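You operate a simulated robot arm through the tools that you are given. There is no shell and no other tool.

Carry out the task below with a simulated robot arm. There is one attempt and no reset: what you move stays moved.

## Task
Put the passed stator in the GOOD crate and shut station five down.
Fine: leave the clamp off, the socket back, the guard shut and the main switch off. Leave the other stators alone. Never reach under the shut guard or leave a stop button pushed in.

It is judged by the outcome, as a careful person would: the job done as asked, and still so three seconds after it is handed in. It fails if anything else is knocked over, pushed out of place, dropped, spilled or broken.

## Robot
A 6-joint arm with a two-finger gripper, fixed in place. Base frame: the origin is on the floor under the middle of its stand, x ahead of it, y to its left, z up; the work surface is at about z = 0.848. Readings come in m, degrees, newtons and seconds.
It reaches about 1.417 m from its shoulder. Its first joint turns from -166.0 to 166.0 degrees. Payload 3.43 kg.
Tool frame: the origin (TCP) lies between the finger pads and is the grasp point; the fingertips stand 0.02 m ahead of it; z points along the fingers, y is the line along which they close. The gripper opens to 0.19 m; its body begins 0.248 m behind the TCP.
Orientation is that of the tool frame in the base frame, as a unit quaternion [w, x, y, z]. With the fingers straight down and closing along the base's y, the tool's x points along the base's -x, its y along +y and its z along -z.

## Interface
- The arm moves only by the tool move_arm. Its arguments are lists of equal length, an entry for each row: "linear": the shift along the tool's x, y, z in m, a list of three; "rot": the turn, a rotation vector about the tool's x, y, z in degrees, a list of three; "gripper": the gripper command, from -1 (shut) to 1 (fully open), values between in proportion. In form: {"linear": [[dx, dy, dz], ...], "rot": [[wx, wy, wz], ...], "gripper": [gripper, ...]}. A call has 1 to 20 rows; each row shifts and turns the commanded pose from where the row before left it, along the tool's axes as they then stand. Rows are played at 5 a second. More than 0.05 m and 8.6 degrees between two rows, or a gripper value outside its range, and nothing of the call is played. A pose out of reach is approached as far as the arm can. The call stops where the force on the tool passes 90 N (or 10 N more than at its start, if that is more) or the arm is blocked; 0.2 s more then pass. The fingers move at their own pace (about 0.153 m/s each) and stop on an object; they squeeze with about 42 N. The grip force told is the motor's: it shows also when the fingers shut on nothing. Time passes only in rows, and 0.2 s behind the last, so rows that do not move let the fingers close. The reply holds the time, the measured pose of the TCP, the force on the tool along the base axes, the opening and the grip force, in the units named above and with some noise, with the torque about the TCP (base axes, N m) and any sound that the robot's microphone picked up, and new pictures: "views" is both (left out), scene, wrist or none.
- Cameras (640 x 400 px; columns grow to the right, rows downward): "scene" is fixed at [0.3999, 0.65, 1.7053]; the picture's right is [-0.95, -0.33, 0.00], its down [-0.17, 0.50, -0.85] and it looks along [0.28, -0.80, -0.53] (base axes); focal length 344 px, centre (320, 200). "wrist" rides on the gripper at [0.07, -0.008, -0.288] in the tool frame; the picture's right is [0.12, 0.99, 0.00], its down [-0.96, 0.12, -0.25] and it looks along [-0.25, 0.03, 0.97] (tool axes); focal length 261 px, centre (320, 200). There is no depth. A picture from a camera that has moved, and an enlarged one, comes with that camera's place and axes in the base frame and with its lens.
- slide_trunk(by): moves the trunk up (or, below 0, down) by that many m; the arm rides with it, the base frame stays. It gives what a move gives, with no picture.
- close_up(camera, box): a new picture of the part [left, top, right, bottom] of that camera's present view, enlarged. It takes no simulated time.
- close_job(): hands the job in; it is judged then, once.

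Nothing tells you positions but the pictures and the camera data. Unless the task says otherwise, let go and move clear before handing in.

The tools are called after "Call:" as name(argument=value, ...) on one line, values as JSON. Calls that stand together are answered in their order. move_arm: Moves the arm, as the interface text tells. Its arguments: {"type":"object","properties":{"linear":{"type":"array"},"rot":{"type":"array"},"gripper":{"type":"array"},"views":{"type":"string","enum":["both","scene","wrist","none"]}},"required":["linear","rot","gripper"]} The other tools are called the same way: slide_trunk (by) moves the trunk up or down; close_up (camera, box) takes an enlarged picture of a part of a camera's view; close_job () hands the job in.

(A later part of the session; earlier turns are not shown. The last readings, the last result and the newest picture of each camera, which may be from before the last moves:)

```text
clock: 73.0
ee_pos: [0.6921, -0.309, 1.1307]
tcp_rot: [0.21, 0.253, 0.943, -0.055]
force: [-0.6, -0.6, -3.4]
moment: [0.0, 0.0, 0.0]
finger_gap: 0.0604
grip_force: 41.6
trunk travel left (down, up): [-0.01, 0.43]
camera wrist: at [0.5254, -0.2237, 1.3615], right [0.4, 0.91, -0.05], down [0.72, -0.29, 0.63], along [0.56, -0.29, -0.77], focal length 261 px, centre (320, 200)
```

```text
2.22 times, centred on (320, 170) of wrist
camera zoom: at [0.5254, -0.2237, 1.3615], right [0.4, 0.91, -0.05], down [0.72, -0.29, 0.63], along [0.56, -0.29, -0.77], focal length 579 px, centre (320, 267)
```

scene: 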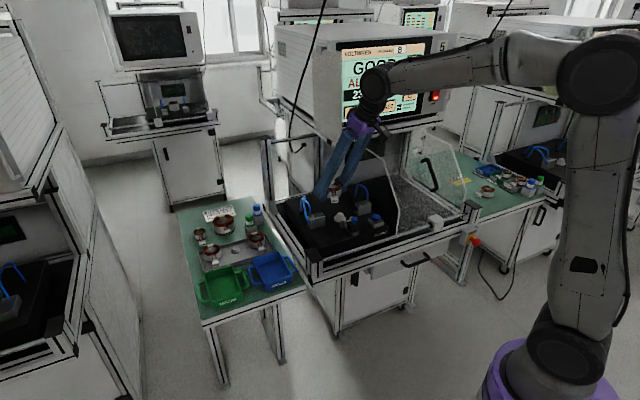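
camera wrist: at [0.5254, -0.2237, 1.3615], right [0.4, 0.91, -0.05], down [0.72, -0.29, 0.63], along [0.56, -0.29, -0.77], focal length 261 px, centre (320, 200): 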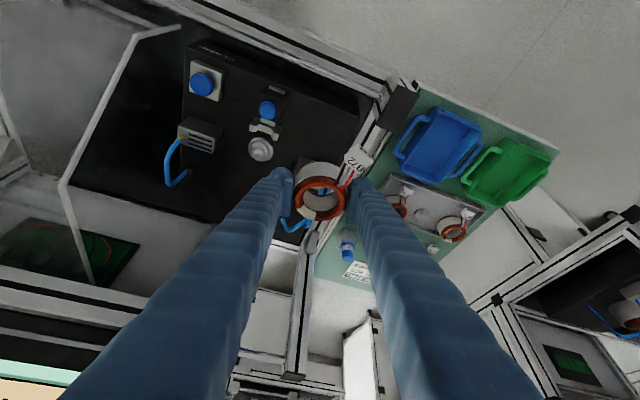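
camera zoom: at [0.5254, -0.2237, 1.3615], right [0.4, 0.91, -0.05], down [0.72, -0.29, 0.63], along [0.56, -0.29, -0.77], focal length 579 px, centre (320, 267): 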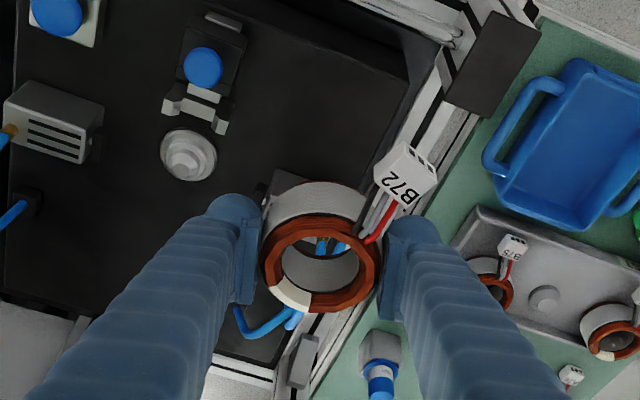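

I'm above the rest spot on the block, and the plug points to the front. I'll lower partway and check clearances.

Call:
move_arm(linear=[[0.018, 0, 0.0385], [0.018, 0, 0.0385], [0.018, 0, 0.0385], [0, 0, 0]], rot=[[0, 0, 0], [0, 0, 0], [0, 0, 0], [0, 0, 0]], gripper=[-1, -1, -1, -1], views="wrist")

Call:
close_up(camera="wrist", box=[200, 80, 440, 260])

Call:
close_up(camera="scene", box=[285, 180, 375, 255])

```text
clock: 74.0
ee_pos: [0.6927, -0.3054, 1.0018]
tcp_rot: [0.209, 0.253, 0.943, -0.055]
force: [0.5, 0.2, -3.9]
moment: [0.02, -0.02, -0.02]
finger_gap: 0.0604
grip_force: 42.1
trunk travel left (down, up): [-0.01, 0.43]
camera wrist: at [0.5267, -0.221, 1.2335], right [0.4, 0.91, -0.05], down [0.72, -0.28, 0.63], along [0.56, -0.29, -0.77], focal length 261 px, centre (320, 200)
```

wrist: 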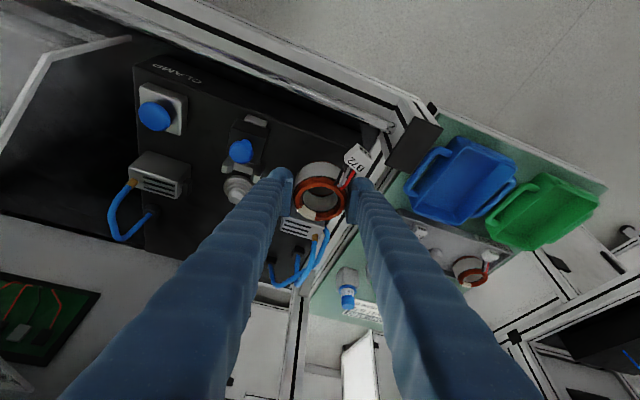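

```text
2.22 times, centred on (320, 170) of wrist
camera zoom: at [0.5267, -0.221, 1.2335], right [0.4, 0.91, -0.05], down [0.72, -0.28, 0.63], along [0.56, -0.29, -0.77], focal length 579 px, centre (320, 267)
```

zoom: 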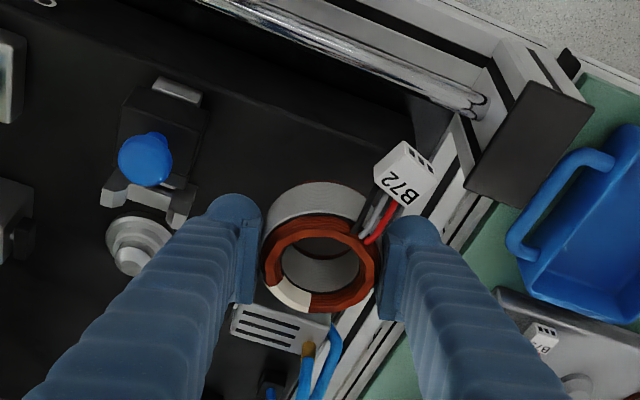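

```text
5.33 times, centred on (330, 218) of scene
camera zoom: at [0.3999, 0.65, 1.7053], right [-0.95, -0.33, 0.0], down [-0.17, 0.5, -0.85], along [0.28, -0.8, -0.53], focal length 1832 px, centre (267, 107)
```

zoom: 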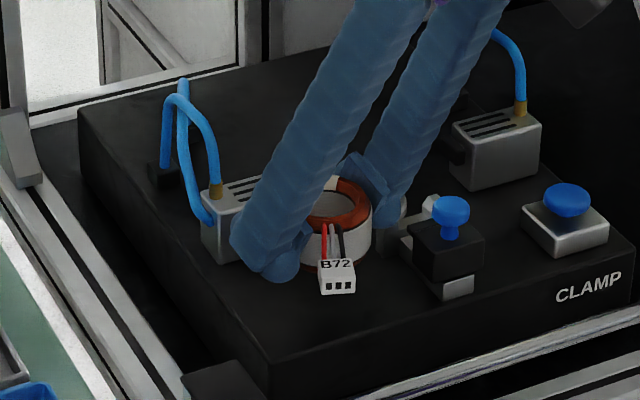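

Clearances look fine. I'll lower further to just above the block surface, then creep down watching for contact.

Call:
move_arm(linear=[[0.008, -0.0008, 0.0239], [0.0106, 0, 0.0227], [0, 0, 0]], rot=[[0, 0, 0], [0, 0, 0], [0, 0, 0]], gripper=[-1, -1, -1], views="none")

Call:
close_up(camera="scene", box=[285, 185, 375, 260])

Call:
close_up(camera="wrist", box=[240, 110, 400, 240])

```text
clock: 74.8
ee_pos: [0.6929, -0.3077, 0.9533]
tcp_rot: [0.209, 0.253, 0.943, -0.055]
force: [0.5, -0.8, -2.3]
moment: [-0.01, -0.03, 0.02]
finger_gap: 0.0604
grip_force: 42.0
trunk travel left (down, up): [-0.01, 0.43]
```

```text
5.33 times, centred on (330, 222) of scene
camera zoom: at [0.3999, 0.65, 1.7053], right [-0.95, -0.33, 0.0], down [-0.17, 0.5, -0.85], along [0.28, -0.8, -0.53], focal length 1832 px, centre (267, 80)
```

zoom: 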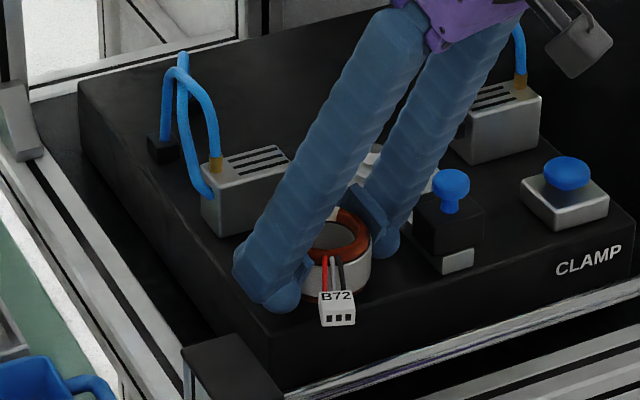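

```text
3.08 times, centred on (320, 175) of wrist
camera zoom: at [0.5258, -0.2222, 1.1851], right [0.4, 0.91, -0.05], down [0.72, -0.29, 0.63], along [0.56, -0.29, -0.77], focal length 802 px, centre (320, 277)
```

zoom: 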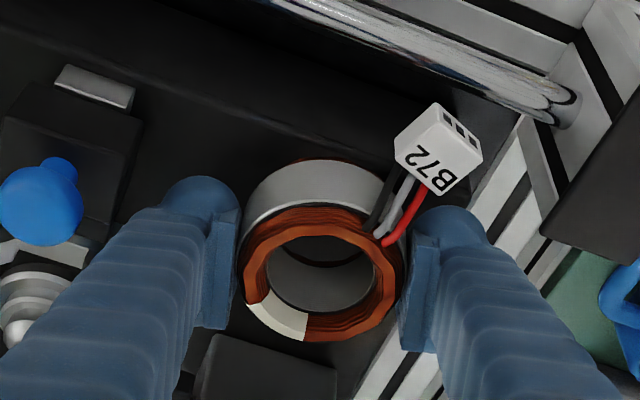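

The stator is about 1–2 cm above the block. Creeping down now.

Call:
move_arm(linear=[[0.0017, 0, 0.0036], [0.0017, 0, 0.0036], [0.0013, 0, 0.0027], [0, 0, 0]], rot=[[0, 0, 0], [0, 0, 0], [0, 0, 0], [0, 0, 0]], gripper=[-1, -1, -1, -1], views="none")

```text
clock: 75.8
ee_pos: [0.6917, -0.3089, 0.9422]
tcp_rot: [0.21, 0.253, 0.943, -0.055]
force: [0.0, -0.1, 2.8]
moment: [-0.1, -0.15, 0.01]
finger_gap: 0.0609
grip_force: 41.6
trunk travel left (down, up): [-0.01, 0.43]
```

The vertical load changed sign, which means the stator is just touching. One more small step to confirm.

Call:
move_arm(linear=[[0.0006, 0, 0.0014], [0, 0, 0]], rot=[[0, 0, 0], [0, 0, 0]], gripper=[-1, -1], views="none")

Call:
close_up(camera="scene", box=[285, 185, 375, 260])

```text
clock: 76.4
ee_pos: [0.6909, -0.3082, 0.9425]
tcp_rot: [0.213, 0.253, 0.942, -0.055]
force: [2.6, 6.3, 22.2]
moment: [0.29, 0.63, -0.17]
finger_gap: 0.0604
grip_force: 42.4
trunk travel left (down, up): [-0.01, 0.43]
```

```text
5.33 times, centred on (330, 222) of scene
camera zoom: at [0.3999, 0.65, 1.7053], right [-0.95, -0.33, 0.0], down [-0.17, 0.5, -0.85], along [0.28, -0.8, -0.53], focal length 1832 px, centre (267, 80)
```

zoom: 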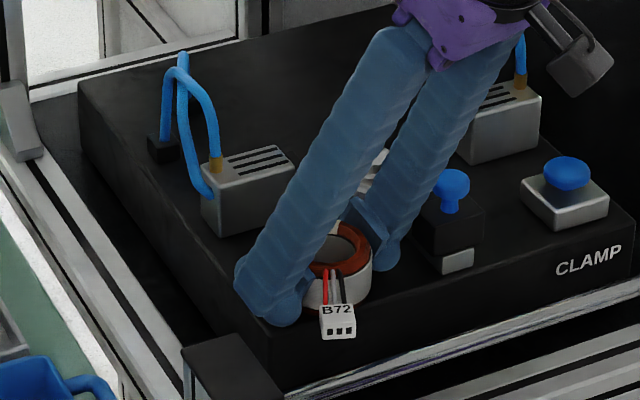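

The stator is down on the block. I'll ease off the pressure and open the fingers just enough to release it.

Call:
move_arm(linear=[[-0.0006, 0, -0.0012], [0, 0, 0], [0, 0, 0], [0, 0, 0]], rot=[[0, 0, 0], [0, 0, 0], [0, 0, 0], [0, 0, 0]], gripper=[-1, -0.33, -0.26, -0.23], views="none")

Call:
close_up(camera="scene", box=[285, 185, 375, 260])

Call:
close_up(camera="wrist", box=[240, 110, 400, 240])

```text
clock: 77.4
ee_pos: [0.6918, -0.3078, 0.9424]
tcp_rot: [0.209, 0.254, 0.943, -0.056]
force: [0.2, 0.6, -0.3]
moment: [-0.02, 0.02, 0.0]
finger_gap: 0.0731
grip_force: 0.0
trunk travel left (down, up): [-0.01, 0.43]
```

```text
5.33 times, centred on (330, 222) of scene
camera zoom: at [0.3999, 0.65, 1.7053], right [-0.95, -0.33, 0.0], down [-0.17, 0.5, -0.85], along [0.28, -0.8, -0.53], focal length 1832 px, centre (267, 80)
```

zoom: 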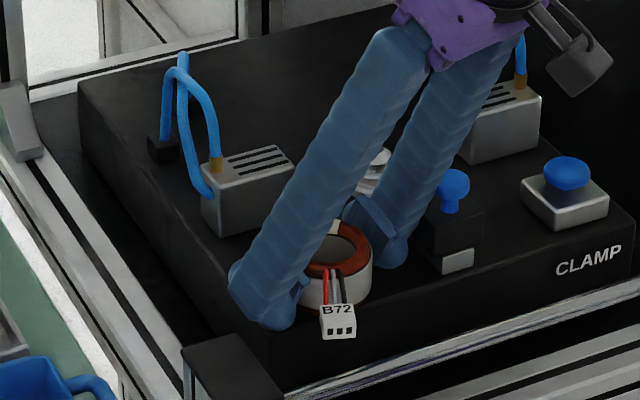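

```text
3.08 times, centred on (320, 175) of wrist
camera zoom: at [0.5246, -0.2231, 1.1726], right [0.4, 0.91, -0.05], down [0.72, -0.29, 0.63], along [0.56, -0.29, -0.77], focal length 802 px, centre (320, 277)
```

zoom: 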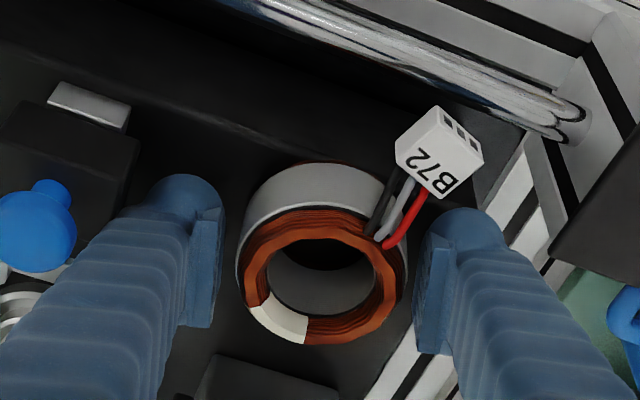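

The stator stands upright and free on the block. I'll rise clear and turn the gripper to vertical with the fingers along the rail direction.

Call:
move_arm(linear=[[-0.017, 0, -0.0362], [-0.017, 0, -0.0362], [-0.017, 0, -0.0362], [0, 0, 0], [0, 0, 0], [0, 0, 0], [0, 0, 0], [0, 0, 0]], rot=[[0, 0, 0], [0, 0, 0], [0, 0, 0], [0.82, 6.21, 3.69], [0.82, 6.21, 3.69], [0.82, 6.21, 3.69], [0.82, 6.21, 3.69], [0, 0, 0]], gripper=[-0.23, -0.23, -0.23, -0.2, -0.15, -0.15, -0.15, -0.15])

Call:
close_up(camera="wrist", box=[240, 110, 400, 240])

Call:
close_up(camera="scene", box=[285, 165, 375, 250])

```text
clock: 79.2
ee_pos: [0.6921, -0.3097, 1.0612]
tcp_rot: [-0.001, 0.384, 0.923, 0.001]
force: [0.8, -0.6, -1.0]
moment: [0.12, 0.04, 0.02]
finger_gap: 0.0808
grip_force: 0.1
trunk travel left (down, up): [-0.01, 0.43]
camera wrist: at [0.6344, -0.2663, 1.3498], right [0.62, 0.79, 0.0], down [0.76, -0.6, 0.25], along [0.19, -0.15, -0.97], focal length 261 px, centre (320, 200)
```

scene: 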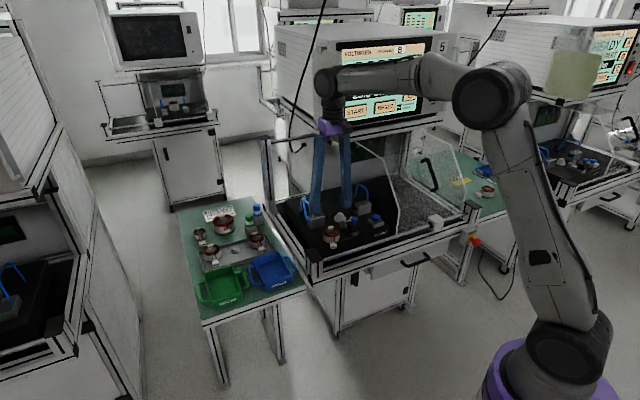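
wrist: 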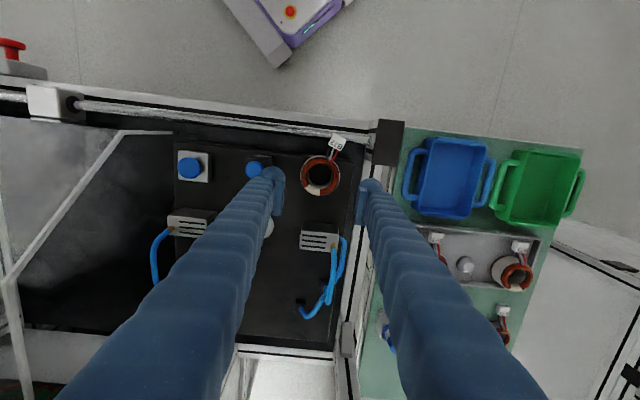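

```text
3.08 times, centred on (320, 175) of wrist
camera zoom: at [0.6344, -0.2663, 1.3498], right [0.62, 0.79, 0.0], down [0.76, -0.6, 0.25], along [0.19, -0.15, -0.97], focal length 802 px, centre (320, 277)
```

zoom: 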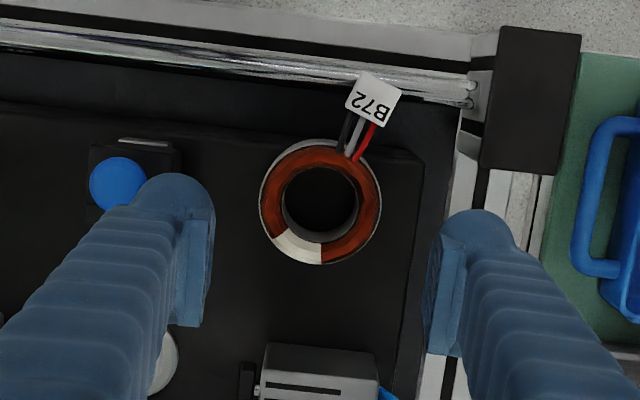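

```text
4.71 times, centred on (330, 208) of scene
camera zoom: at [0.3999, 0.65, 1.7053], right [-0.95, -0.33, 0.0], down [-0.17, 0.5, -0.85], along [0.28, -0.8, -0.53], focal length 1616 px, centre (273, 165)
```

zoom: 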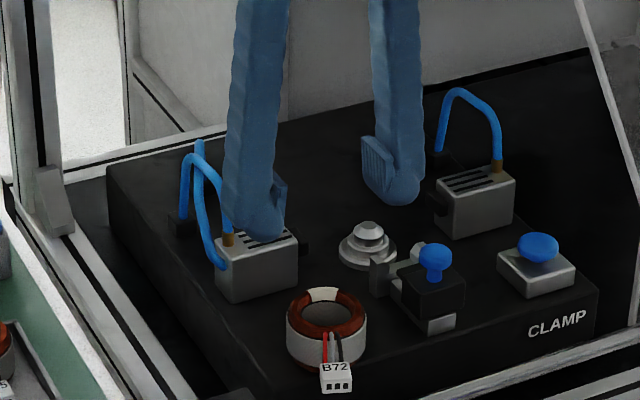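

From straight above, the stator is centred between the fingers to within 5 mm; its top is at about z = 0.944. I'll correct and descend so that only the fingertips overlap its top 12 mm.

Call:
move_arm(linear=[[0.0024, 0, 0.03], [0.0023, 0, 0.03], [0, 0, 0.03], [0, 0, 0]], rot=[[0, 0, 0], [0, 0, 0], [0, 0, 0], [0, 0, 0]], gripper=[-0.15, -0.15, -0.15, -0.15], views="none")

Call:
close_up(camera="wrist", box=[240, 110, 400, 240])

Call:
close_up(camera="scene", box=[285, 185, 375, 260])

```text
clock: 80.2
ee_pos: [0.6875, -0.3054, 0.9692]
tcp_rot: [0.001, 0.382, 0.924, 0.001]
force: [-0.2, -0.2, 0.3]
moment: [0.01, 0.01, -0.03]
finger_gap: 0.0809
grip_force: 0.0
trunk travel left (down, up): [-0.01, 0.43]
```

```text
3.08 times, centred on (320, 175) of wrist
camera zoom: at [0.6292, -0.2602, 1.2579], right [0.62, 0.79, 0.0], down [0.76, -0.6, 0.25], along [0.2, -0.15, -0.97], focal length 802 px, centre (320, 277)
```

zoom: 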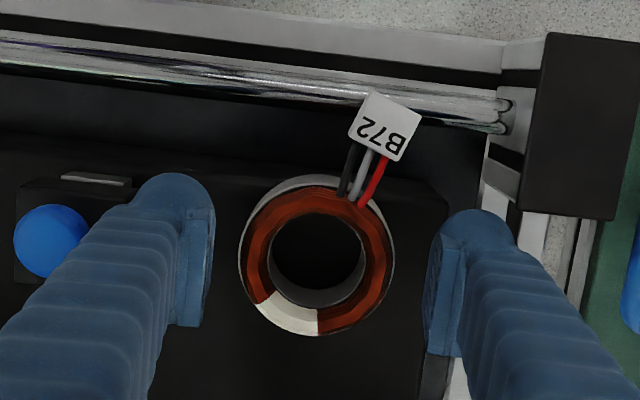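

```text
5.33 times, centred on (330, 222) of scene
camera zoom: at [0.3999, 0.65, 1.7053], right [-0.95, -0.33, 0.0], down [-0.17, 0.5, -0.85], along [0.28, -0.8, -0.53], focal length 1832 px, centre (267, 80)
```

zoom: 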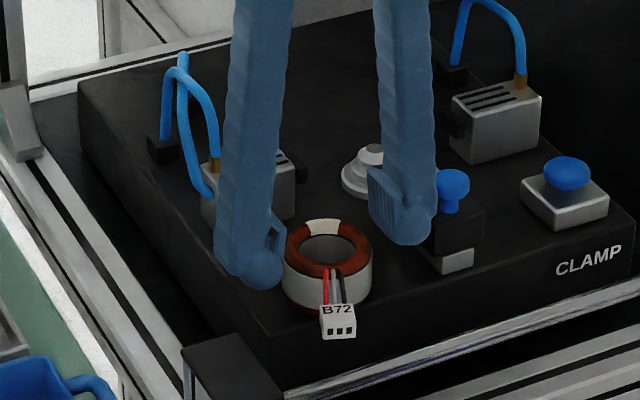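

The alignment is within 3 mm. I'll go the last 17 mm and close on the top rim of the stator.

Call:
move_arm(linear=[[-0.003, -0.001, 0.009], [0, 0, 0.008], [0, 0, 0], [0, 0, 0], [0, 0, 0], [0, 0, 0]], rot=[[0, 0, 0], [0, 0, 0], [0, 0, 0], [0, 0, 0], [0, 0, 0], [0, 0, 0]], gripper=[-0.15, -0.15, -0.25, -0.35, -0.7, -1], views="none")

Call:
close_up(camera="wrist", box=[240, 110, 400, 240])

Call:
close_up(camera="scene", box=[300, 205, 360, 255])

```text
clock: 81.6
ee_pos: [0.6894, -0.3093, 0.9536]
tcp_rot: [0.001, 0.383, 0.924, 0.001]
force: [-0.2, 0.7, 0.0]
moment: [0.07, 0.05, -0.02]
finger_gap: 0.0605
grip_force: 41.4
trunk travel left (down, up): [-0.01, 0.43]
```

```text
3.08 times, centred on (320, 175) of wrist
camera zoom: at [0.6317, -0.2652, 1.2416], right [0.62, 0.79, 0.0], down [0.76, -0.6, 0.25], along [0.2, -0.15, -0.97], focal length 802 px, centre (320, 277)
```

zoom: 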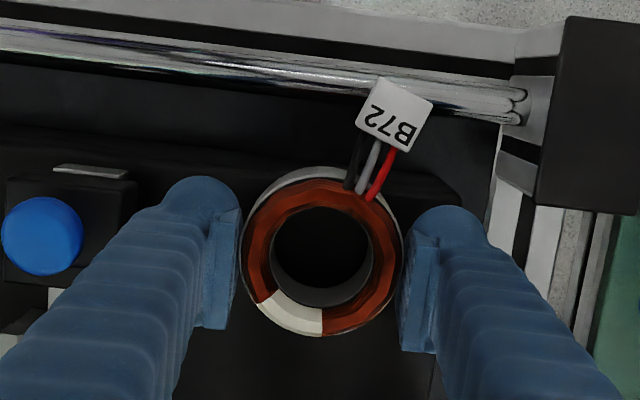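

```text
8.00 times, centred on (330, 230) of scene
camera zoom: at [0.3999, 0.65, 1.7053], right [-0.95, -0.33, 0.0], down [-0.17, 0.5, -0.85], along [0.28, -0.8, -0.53], focal length 2748 px, centre (240, -40)
```

zoom: 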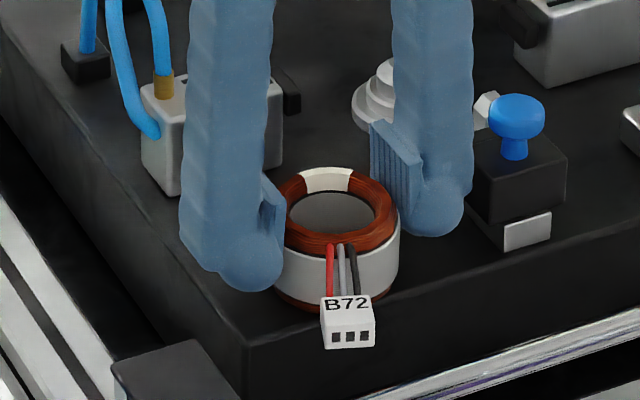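

The fingers have gripped the stator's top edge. I'll lift slowly and check it holds.

Call:
move_arm(linear=[[0, 0, -0.01], [0, 0, -0.015], [0, 0, -0.02], [0, 0, 0]], rot=[[0, 0, 0], [0, 0, 0], [0, 0, 0], [0, 0, 0]], gripper=[-1, -1, -1, -1], views="none")

Call:
close_up(camera="scene", box=[300, 190, 360, 245])

```text
clock: 82.6
ee_pos: [0.6892, -0.3087, 0.9991]
tcp_rot: [0.0, 0.383, 0.924, 0.0]
force: [-0.6, 0.3, -2.9]
moment: [-0.06, -0.04, 0.02]
finger_gap: 0.0605
grip_force: 41.7
trunk travel left (down, up): [-0.01, 0.43]
```

```text
7.27 times, centred on (330, 218) of scene
camera zoom: at [0.3999, 0.65, 1.7053], right [-0.95, -0.33, 0.0], down [-0.17, 0.5, -0.85], along [0.28, -0.8, -0.53], focal length 2498 px, centre (247, 73)
```

zoom: 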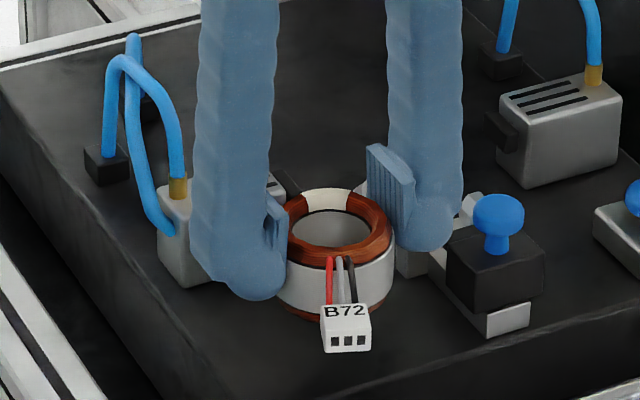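

The stator is held securely with about 24 mm showing below the fingertips. I'll move it forward out of the station, then raise the trunk so the arm can reach the crate vertically.

Call:
move_arm(linear=[[0, 0, -0.03], [0, 0, -0.03], [0.045, 0, 0], [0.045, 0, 0], [0.03, 0, 0], [0, 0, 0]], rot=[[0, 0, 0], [0, 0, 0], [0, 0, 0], [0, 0, 0], [0, 0, 0], [0, 0, 0]], gripper=[-1, -1, -1, -1, -1, -1], views="none")

Call:
slide_trunk(by=0.22)

```text
clock: 84.0
ee_pos: [0.6028, -0.2244, 1.0592]
tcp_rot: [0.0, 0.383, 0.924, 0.001]
force: [0.0, 0.9, -3.7]
moment: [-0.09, -0.06, 0.02]
finger_gap: 0.0603
grip_force: 42.0
trunk travel left (down, up): [-0.01, 0.43]
```

```text
clock: 86.4
ee_pos: [0.6036, -0.2246, 1.2792]
tcp_rot: [0.0, 0.382, 0.924, 0.0]
force: [-1.0, 0.5, -3.6]
moment: [-0.01, -0.03, -0.01]
finger_gap: 0.0603
grip_force: 42.1
trunk travel left (down, up): [-0.23, 0.21]
```

The trunk is up. I'll carry the stator across to above the GOOD crate.

Call:
move_arm(linear=[[-0.01294, 0.0446, 0.005], [-0.01294, 0.0446, 0.005], [-0.01294, 0.0446, 0.01], [-0.01294, 0.0446, 0.015], [-0.01294, 0.0446, 0.015], [-0.01294, 0.0446, 0.015], [-0.01294, 0.0446, 0.015], [-0.01294, 0.0446, 0.015], [-0.01294, 0.0446, 0.015], [0, 0, 0]], rot=[[0, 0, 0], [0, 0, 0], [0, 0, 0], [0, 0, 0], [0, 0, 0], [0, 0, 0], [0, 0, 0], [0, 0, 0], [0, 0, 0], [0, 0, 0]], gripper=[-1, -1, -1, -1, -1, -1, -1, -1, -1, -1])

Call:
close_up(camera="wrist", box=[200, 80, 440, 260])

Call:
close_up(camera="scene", box=[170, 210, 290, 320])

```text
clock: 88.6
ee_pos: [0.9693, -0.0237, 1.1707]
tcp_rot: [0.002, 0.384, 0.923, 0.002]
force: [-1.4, 0.6, -1.9]
moment: [-0.06, -0.15, 0.01]
finger_gap: 0.0605
grip_force: 42.1
trunk travel left (down, up): [-0.23, 0.21]
camera wrist: at [0.9112, 0.0207, 1.4587], right [0.62, 0.79, 0.0], down [0.76, -0.6, 0.25], along [0.2, -0.15, -0.97], focal length 261 px, centre (320, 200)
```

scene: 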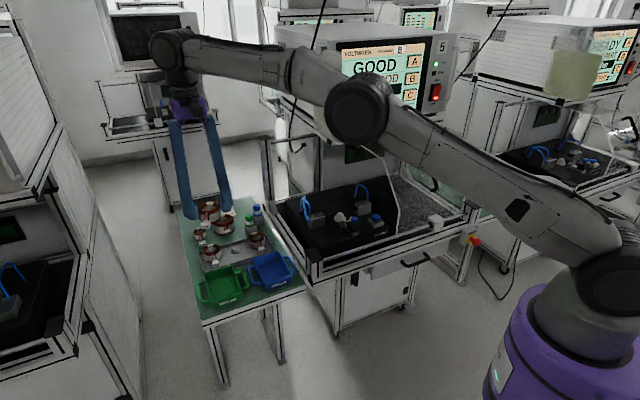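
wrist: 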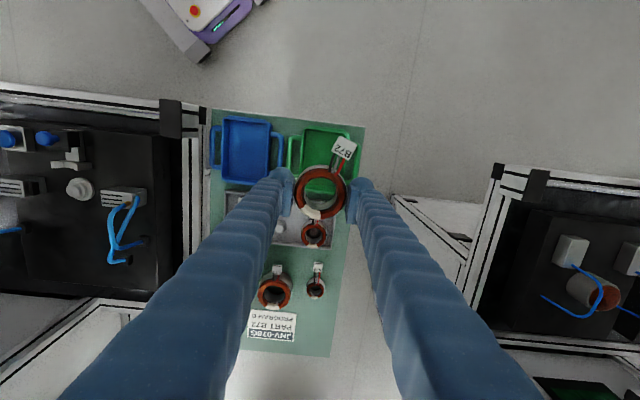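

```text
2.22 times, centred on (320, 170) of wrist
camera zoom: at [0.9112, 0.0207, 1.4587], right [0.62, 0.79, 0.0], down [0.76, -0.6, 0.25], along [0.2, -0.15, -0.97], focal length 579 px, centre (320, 267)
```

zoom: 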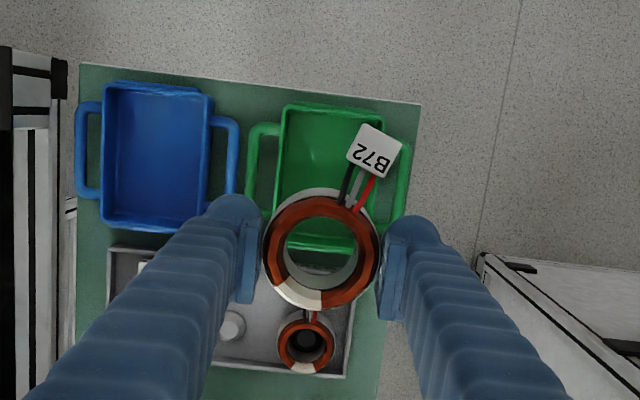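

```text
3.64 times, centred on (230, 265) of scene
camera zoom: at [0.3999, 0.65, 1.7053], right [-0.95, -0.33, 0.0], down [-0.17, 0.5, -0.85], along [0.28, -0.8, -0.53], focal length 1249 px, centre (647, -36)
```

zoom: 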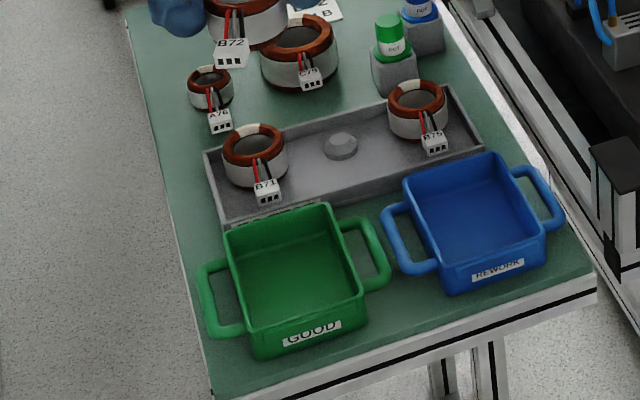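

The crate is right below and the stator is lined up inside its outline, with the plug toward the front wall. I'll lower to just above the rim and check.

Call:
move_arm(linear=[[0, -0.0005, 0.046], [0, -0.0005, 0.046], [0, 0, 0.046], [0, 0, 0.046], [0, 0, 0.043], [0, 0, 0]], rot=[[0, 0, 0], [0, 0, 0], [0, 0, 0], [0, 0, 0], [0, 0, 0], [0, 0, 0]], gripper=[-1, -1, -1, -1, -1, -1])

Call:
close_up(camera="wrist", box=[220, 80, 420, 240])

Call:
close_up(camera="scene", box=[190, 230, 270, 310])

```text
clock: 90.0
ee_pos: [0.972, -0.0244, 0.9406]
tcp_rot: [-0.001, 0.383, 0.924, 0.001]
force: [0.7, 0.1, -3.6]
moment: [-0.03, -0.01, -0.01]
finger_gap: 0.0606
grip_force: 41.6
trunk travel left (down, up): [-0.23, 0.21]
camera wrist: at [0.9141, 0.0199, 1.2287], right [0.62, 0.79, 0.0], down [0.76, -0.6, 0.25], along [0.2, -0.15, -0.97], focal length 261 px, centre (320, 200)
```

scene: 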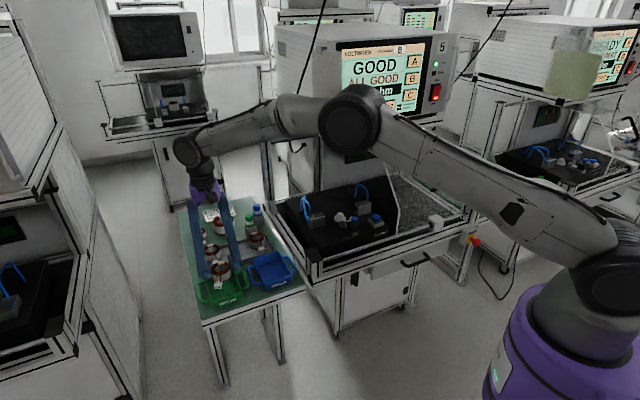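
wrist: 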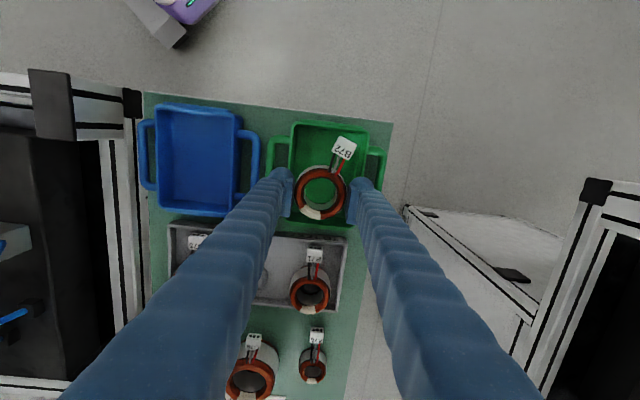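

```text
2.50 times, centred on (320, 160) of wrist
camera zoom: at [0.9141, 0.0199, 1.2287], right [0.62, 0.79, 0.0], down [0.76, -0.6, 0.25], along [0.2, -0.15, -0.97], focal length 652 px, centre (320, 300)
```

zoom: 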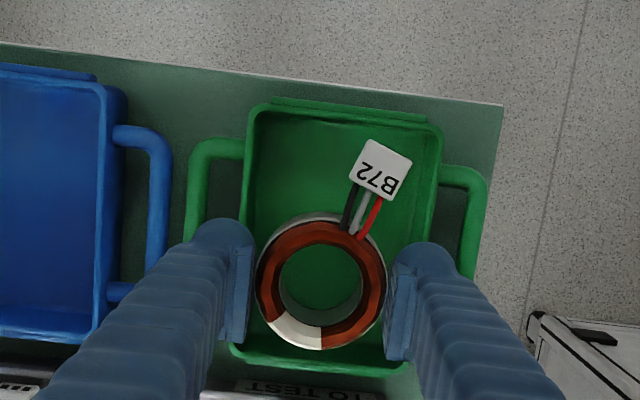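

```text
5.00 times, centred on (230, 270) of scene
camera zoom: at [0.3999, 0.65, 1.7053], right [-0.95, -0.33, 0.0], down [-0.17, 0.5, -0.85], along [0.28, -0.8, -0.53], focal length 1717 px, centre (770, -150)
```

zoom: 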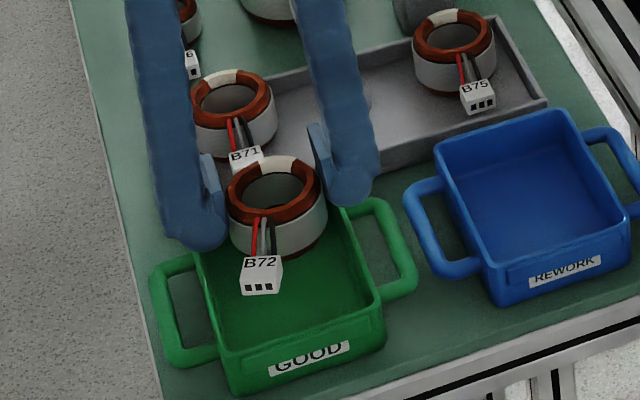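

The stator hangs over the crate's back half, with the plug inside the front. I'll shift 5 mm to centre it between the side walls and lower further, creeping near the rim.

Call:
move_arm(linear=[[0, 0.005, 0.005], [0, 0, 0.01], [0, 0, 0.01], [0, 0, 0]], rot=[[0, 0, 0], [0, 0, 0], [0, 0, 0], [0, 0, 0]], gripper=[-1, -1, -1, -1], views="none")

Call:
close_up(camera="wrist", box=[220, 80, 420, 240])

Call:
close_up(camera="scene", box=[190, 240, 260, 310])

```text
clock: 91.0
ee_pos: [0.9752, -0.021, 0.917]
tcp_rot: [0.001, 0.383, 0.924, 0.0]
force: [-0.5, -0.9, -3.4]
moment: [0.0, 0.0, 0.01]
finger_gap: 0.0608
grip_force: 41.8
trunk travel left (down, up): [-0.23, 0.21]
```

```text
2.50 times, centred on (320, 160) of wrist
camera zoom: at [0.9171, 0.0231, 1.2058], right [0.62, 0.79, 0.0], down [0.76, -0.6, 0.25], along [0.2, -0.15, -0.97], focal length 652 px, centre (320, 300)
```

zoom: 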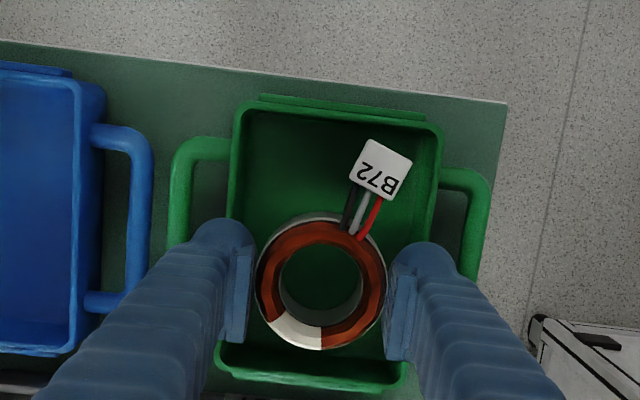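

```text
5.71 times, centred on (225, 275) of scene
camera zoom: at [0.3999, 0.65, 1.7053], right [-0.95, -0.33, 0.0], down [-0.17, 0.5, -0.85], along [0.28, -0.8, -0.53], focal length 1963 px, centre (863, -229)
```

zoom: 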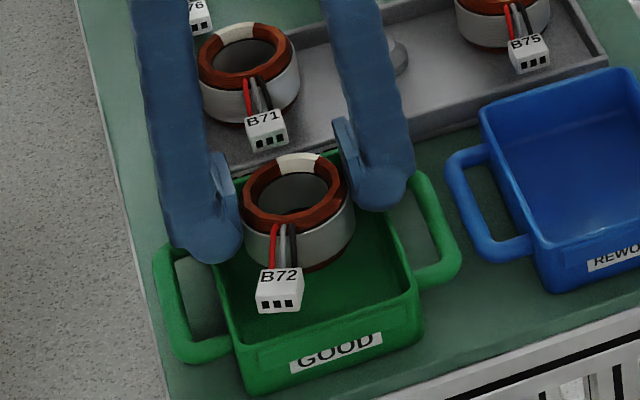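

It's well centred and entering the crate. Creeping down in small steps now.

Call:
move_arm(linear=[[0, 0, 0.003], [0, 0, 0.003], [0, 0, 0.003], [0, 0, 0]], rot=[[0, 0, 0], [0, 0, 0], [0, 0, 0], [0, 0, 0]], gripper=[-1, -1, -1, -1], views="none")

Call:
close_up(camera="scene", box=[195, 245, 255, 305])

```text
clock: 92.0
ee_pos: [0.9739, -0.0204, 0.9098]
tcp_rot: [0.001, 0.383, 0.924, 0.0]
force: [-0.4, -2.7, 4.8]
moment: [-0.32, 0.24, 0.08]
finger_gap: 0.0605
grip_force: 42.4
trunk travel left (down, up): [-0.23, 0.21]
```

```text
6.67 times, centred on (225, 275) of scene
camera zoom: at [0.3999, 0.65, 1.7053], right [-0.95, -0.33, 0.0], down [-0.17, 0.5, -0.85], along [0.28, -0.8, -0.53], focal length 2290 px, centre (953, -300)
```

zoom: 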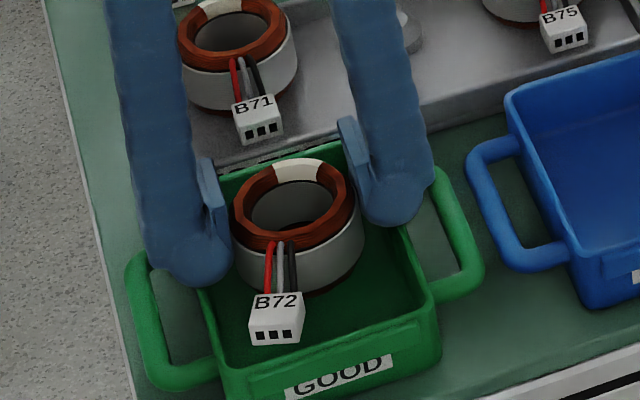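

A finger touched the crate's handle while the stator was still about 14 mm above the floor. I'll lift slightly, turn 15° and shift a little so both fingers pass between the handle legs and can come lower.

Call:
move_arm(linear=[[0, 0, -0.012], [0.0086, -0.0084, 0], [0, 0, 0], [0, 0, 0], [0, 0, 0]], rot=[[0, 0, 0], [0, 0, 0], [0, 0, 7.5], [0, 0, 7.5], [0, 0, 0]], gripper=[-1, -1, -1, -1, -1], views="none")

Call:
close_up(camera="wrist", box=[220, 80, 420, 240])

Call:
close_up(camera="scene", box=[190, 240, 260, 310])

```text
clock: 93.2
ee_pos: [0.9623, -0.0202, 0.9208]
tcp_rot: [0.0, 0.501, 0.865, 0.001]
force: [0.3, 0.4, -3.4]
moment: [-0.02, -0.04, 0.0]
finger_gap: 0.0605
grip_force: 41.6
trunk travel left (down, up): [-0.23, 0.21]
```

```text
2.50 times, centred on (320, 160) of wrist
camera zoom: at [0.9183, 0.0365, 1.2086], right [0.8, 0.6, 0.0], down [0.58, -0.78, 0.25], along [0.15, -0.2, -0.97], focal length 652 px, centre (320, 300)
```

zoom: 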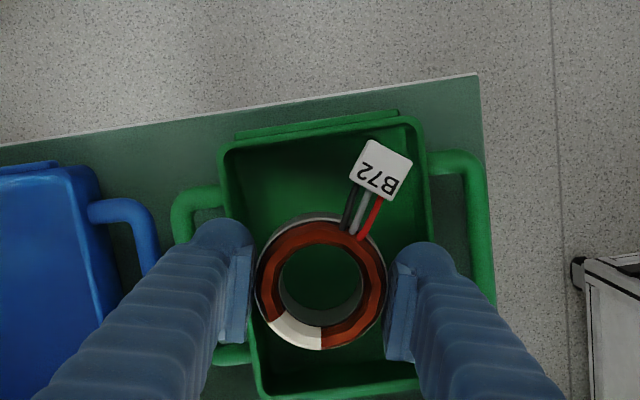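

```text
5.71 times, centred on (225, 275) of scene
camera zoom: at [0.3999, 0.65, 1.7053], right [-0.95, -0.33, 0.0], down [-0.17, 0.5, -0.85], along [0.28, -0.8, -0.53], focal length 1963 px, centre (863, -229)
```

zoom: 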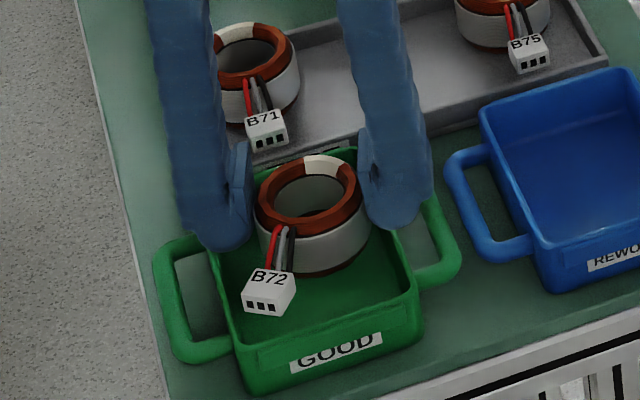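

The plug and stator are inside the crate outline, and the fingers sit between the handle legs. Creeping down again.

Call:
move_arm(linear=[[0, 0, 0.004], [0, 0, 0.004], [0, 0, 0.003], [0, 0, 0.002], [0, 0, 0]], rot=[[0, 0, 0], [0, 0, 0], [0, 0, 0], [0, 0, 0], [0, 0, 0]], gripper=[-1, -1, -1, -1, -1], views="none")

```text
clock: 94.4
ee_pos: [0.9624, -0.0215, 0.9091]
tcp_rot: [0.0, 0.5, 0.866, 0.002]
force: [-1.2, 0.5, 12.5]
moment: [-0.3, 0.67, -0.04]
finger_gap: 0.0603
grip_force: 42.2
trunk travel left (down, up): [-0.23, 0.21]
```

A fingertip is on the crate rim; by the picture the stator is only about 5 mm above the crate floor. I'll lift 2 mm off the rim and open the fingers evenly to set it down.

Call:
move_arm(linear=[[0, 0, -0.002], [0, 0, 0], [0, 0, 0], [0, 0, 0], [0, 0, 0]], rot=[[0, 0, 0], [0, 0, 0], [0, 0, 0], [0, 0, 0], [0, 0, 0]], gripper=[-1, -1, -0.22, -0.22, -0.22], views="none")

Call:
close_up(camera="wrist", box=[220, 80, 420, 240])

Call:
close_up(camera="scene", box=[190, 240, 260, 310])

```text
clock: 95.6
ee_pos: [0.9624, -0.0218, 0.9089]
tcp_rot: [0.0, 0.5, 0.866, 0.001]
force: [0.0, -0.2, 0.1]
moment: [-0.03, 0.01, -0.02]
finger_gap: 0.0741
grip_force: 0.1
trunk travel left (down, up): [-0.23, 0.21]
```

```text
2.50 times, centred on (320, 160) of wrist
camera zoom: at [0.9169, 0.0359, 1.1974], right [0.8, 0.6, 0.0], down [0.58, -0.78, 0.25], along [0.15, -0.2, -0.97], focal length 652 px, centre (320, 300)
```

zoom: 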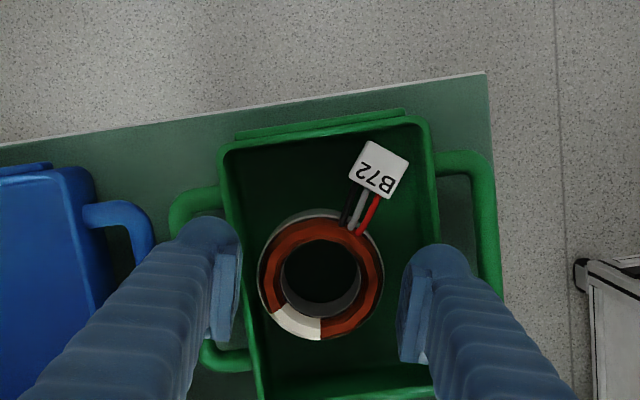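

```text
5.71 times, centred on (225, 275) of scene
camera zoom: at [0.3999, 0.65, 1.7053], right [-0.95, -0.33, 0.0], down [-0.17, 0.5, -0.85], along [0.28, -0.8, -0.53], focal length 1963 px, centre (863, -229)
```

zoom: 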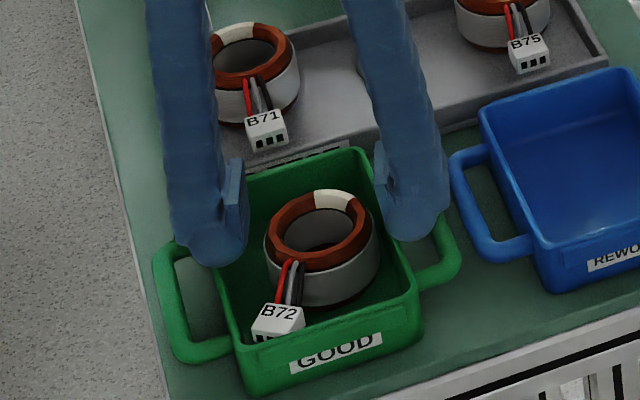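

The stator sits flat inside the GOOD crate with its plug inside the walls. Now I'll lift straight up and away.

Call:
move_arm(linear=[[0, 0, -0.015], [0, 0, -0.03], [0, 0, -0.04], [0, 0, -0.045], [0, 0, -0.045], [0, 0, 0]], rot=[[0, 0, 0], [0, 0, 0], [0, 0, 0], [0, 0, 0], [0, 0, 0], [0, 0, 0]], gripper=[-0.22, -0.22, -0.22, -0.22, -0.22, -0.22])

Call:
close_up(camera="scene", box=[180, 230, 310, 315])

Call:
close_up(camera="wrist", box=[200, 80, 420, 240])

```text
clock: 97.0
ee_pos: [0.9592, -0.0179, 1.0824]
tcp_rot: [0.0, 0.5, 0.866, 0.0]
force: [0.1, 0.9, -0.3]
moment: [-0.02, 0.02, 0.0]
finger_gap: 0.0741
grip_force: 0.2
trunk travel left (down, up): [-0.23, 0.21]
camera wrist: at [0.9152, 0.0382, 1.3704], right [0.8, 0.6, 0.0], down [0.58, -0.78, 0.25], along [0.15, -0.2, -0.97], focal length 261 px, centre (320, 200)
```

scene: 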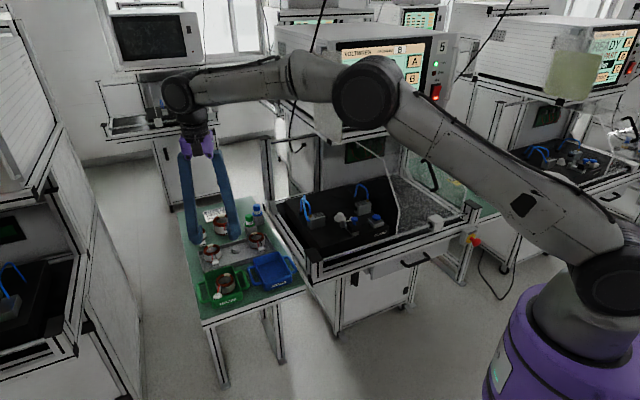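
wrist: 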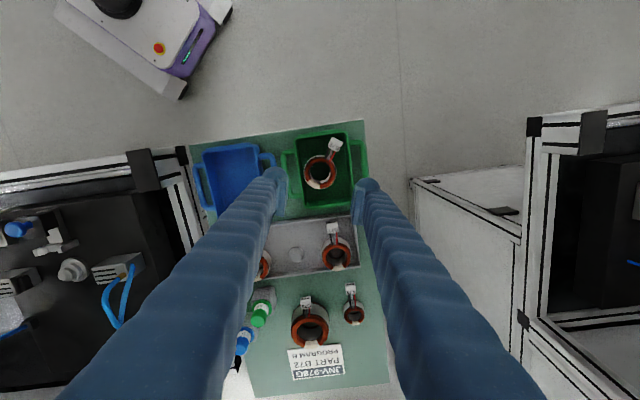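

```text
4.71 times, centred on (245, 272) of scene
camera zoom: at [0.3999, 0.65, 1.7053], right [-0.95, -0.33, 0.0], down [-0.17, 0.5, -0.85], along [0.28, -0.8, -0.53], focal length 1616 px, centre (673, -141)
```

zoom: 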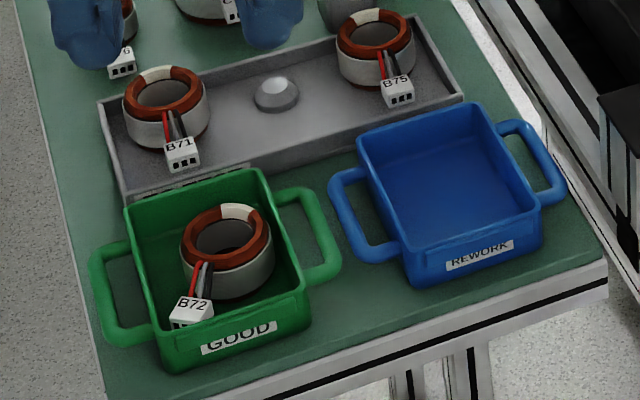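

```text
2.50 times, centred on (310, 160) of wrist
camera zoom: at [0.9152, 0.0382, 1.3704], right [0.8, 0.6, 0.0], down [0.58, -0.78, 0.25], along [0.15, -0.2, -0.97], focal length 652 px, centre (345, 300)
```

zoom: 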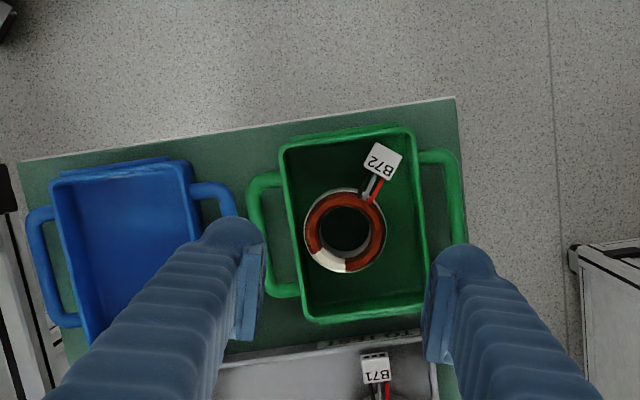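

The passed stator is in the GOOD crate, upright and clear. Next is closing the guard, so I'll return to the front of the station.

Call:
move_arm(linear=[[-0.0012, -0.03, -0.03], [-0.0012, -0.0449, -0.0083], [-0.0012, -0.0449, -0.0083], [-0.0012, -0.0449, -0.0083], [-0.0012, -0.0449, -0.0083], [-0.0012, -0.0449, -0.0083], [-0.0012, -0.0449, -0.0083], [-0.0012, -0.0449, -0.0083], [-0.0012, -0.0449, -0.0083], [-0.0012, -0.0449, -0.0083], [-0.0012, -0.0449, -0.0083], [-0.0012, -0.0449, 0], [0, 0, 0], [0, 0, 0], [0, 0, 0]], rot=[[0, 0, 0], [0, 0, 0], [0, 0, 0], [0, 0, 0], [0, 0, 0], [0, 0, 0], [0, 0, 0], [0, 0, 0], [0, 0, 0], [0, 0, 0], [0, 0, 0], [0, 0, 0], [0, 0, -7.5], [0, 0, -7.5], [0, 0, 0]], gripper=[-0.22, -0.22, -0.22, -0.22, -0.22, -0.22, -0.22, -0.22, -0.22, -0.22, -0.22, -0.22, -0.3, -0.4, -0.4])

Call:
close_up(camera="scene", box=[320, 20, 480, 140])

Call:
close_up(camera="scene", box=[290, 160, 450, 260])

```text
clock: 100.2
ee_pos: [0.5162, -0.2933, 1.1968]
tcp_rot: [0.001, 0.382, 0.924, 0.001]
force: [-0.8, -1.2, 0.3]
moment: [0.01, 0.0, 0.04]
finger_gap: 0.0571
grip_force: 0.0
trunk travel left (down, up): [-0.23, 0.21]
camera wrist: at [0.4586, -0.2499, 1.4848], right [0.62, 0.79, 0.0], down [0.76, -0.6, 0.25], along [0.2, -0.15, -0.97], focal length 261 px, centre (320, 200)
```

scene: 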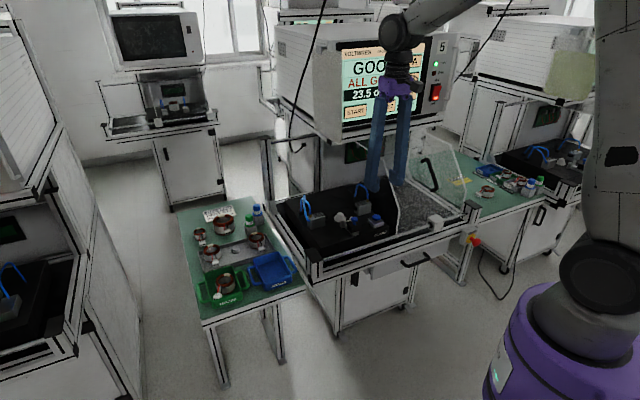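
wrist: 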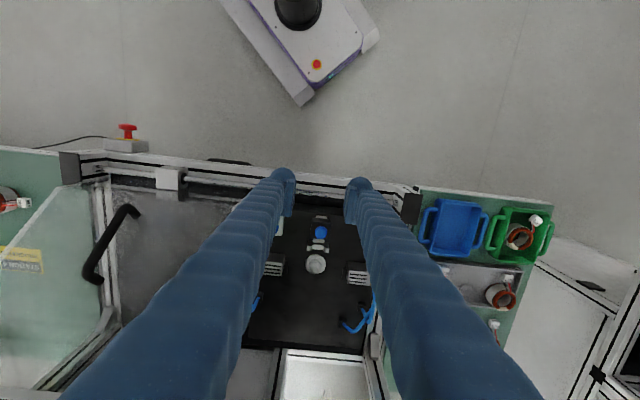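

```text
3.33 times, centred on (400, 80) of scene
camera zoom: at [0.3999, 0.65, 1.7053], right [-0.95, -0.33, 0.0], down [-0.17, 0.5, -0.85], along [0.28, -0.8, -0.53], focal length 1145 px, centre (53, 600)
```

zoom: 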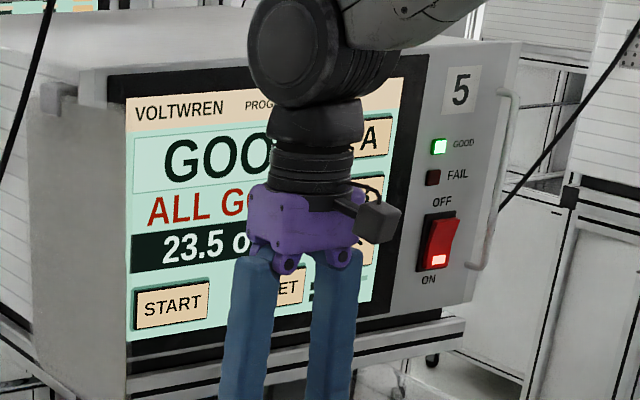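

```text
4.00 times, centred on (370, 210) of scene
camera zoom: at [0.3999, 0.65, 1.7053], right [-0.95, -0.33, 0.0], down [-0.17, 0.5, -0.85], along [0.28, -0.8, -0.53], focal length 1374 px, centre (120, 160)
```

zoom: 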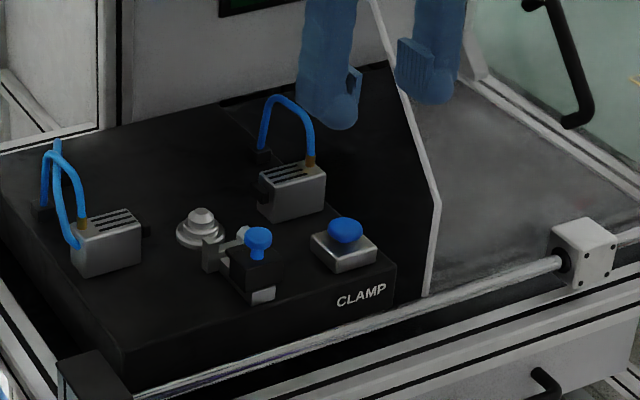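

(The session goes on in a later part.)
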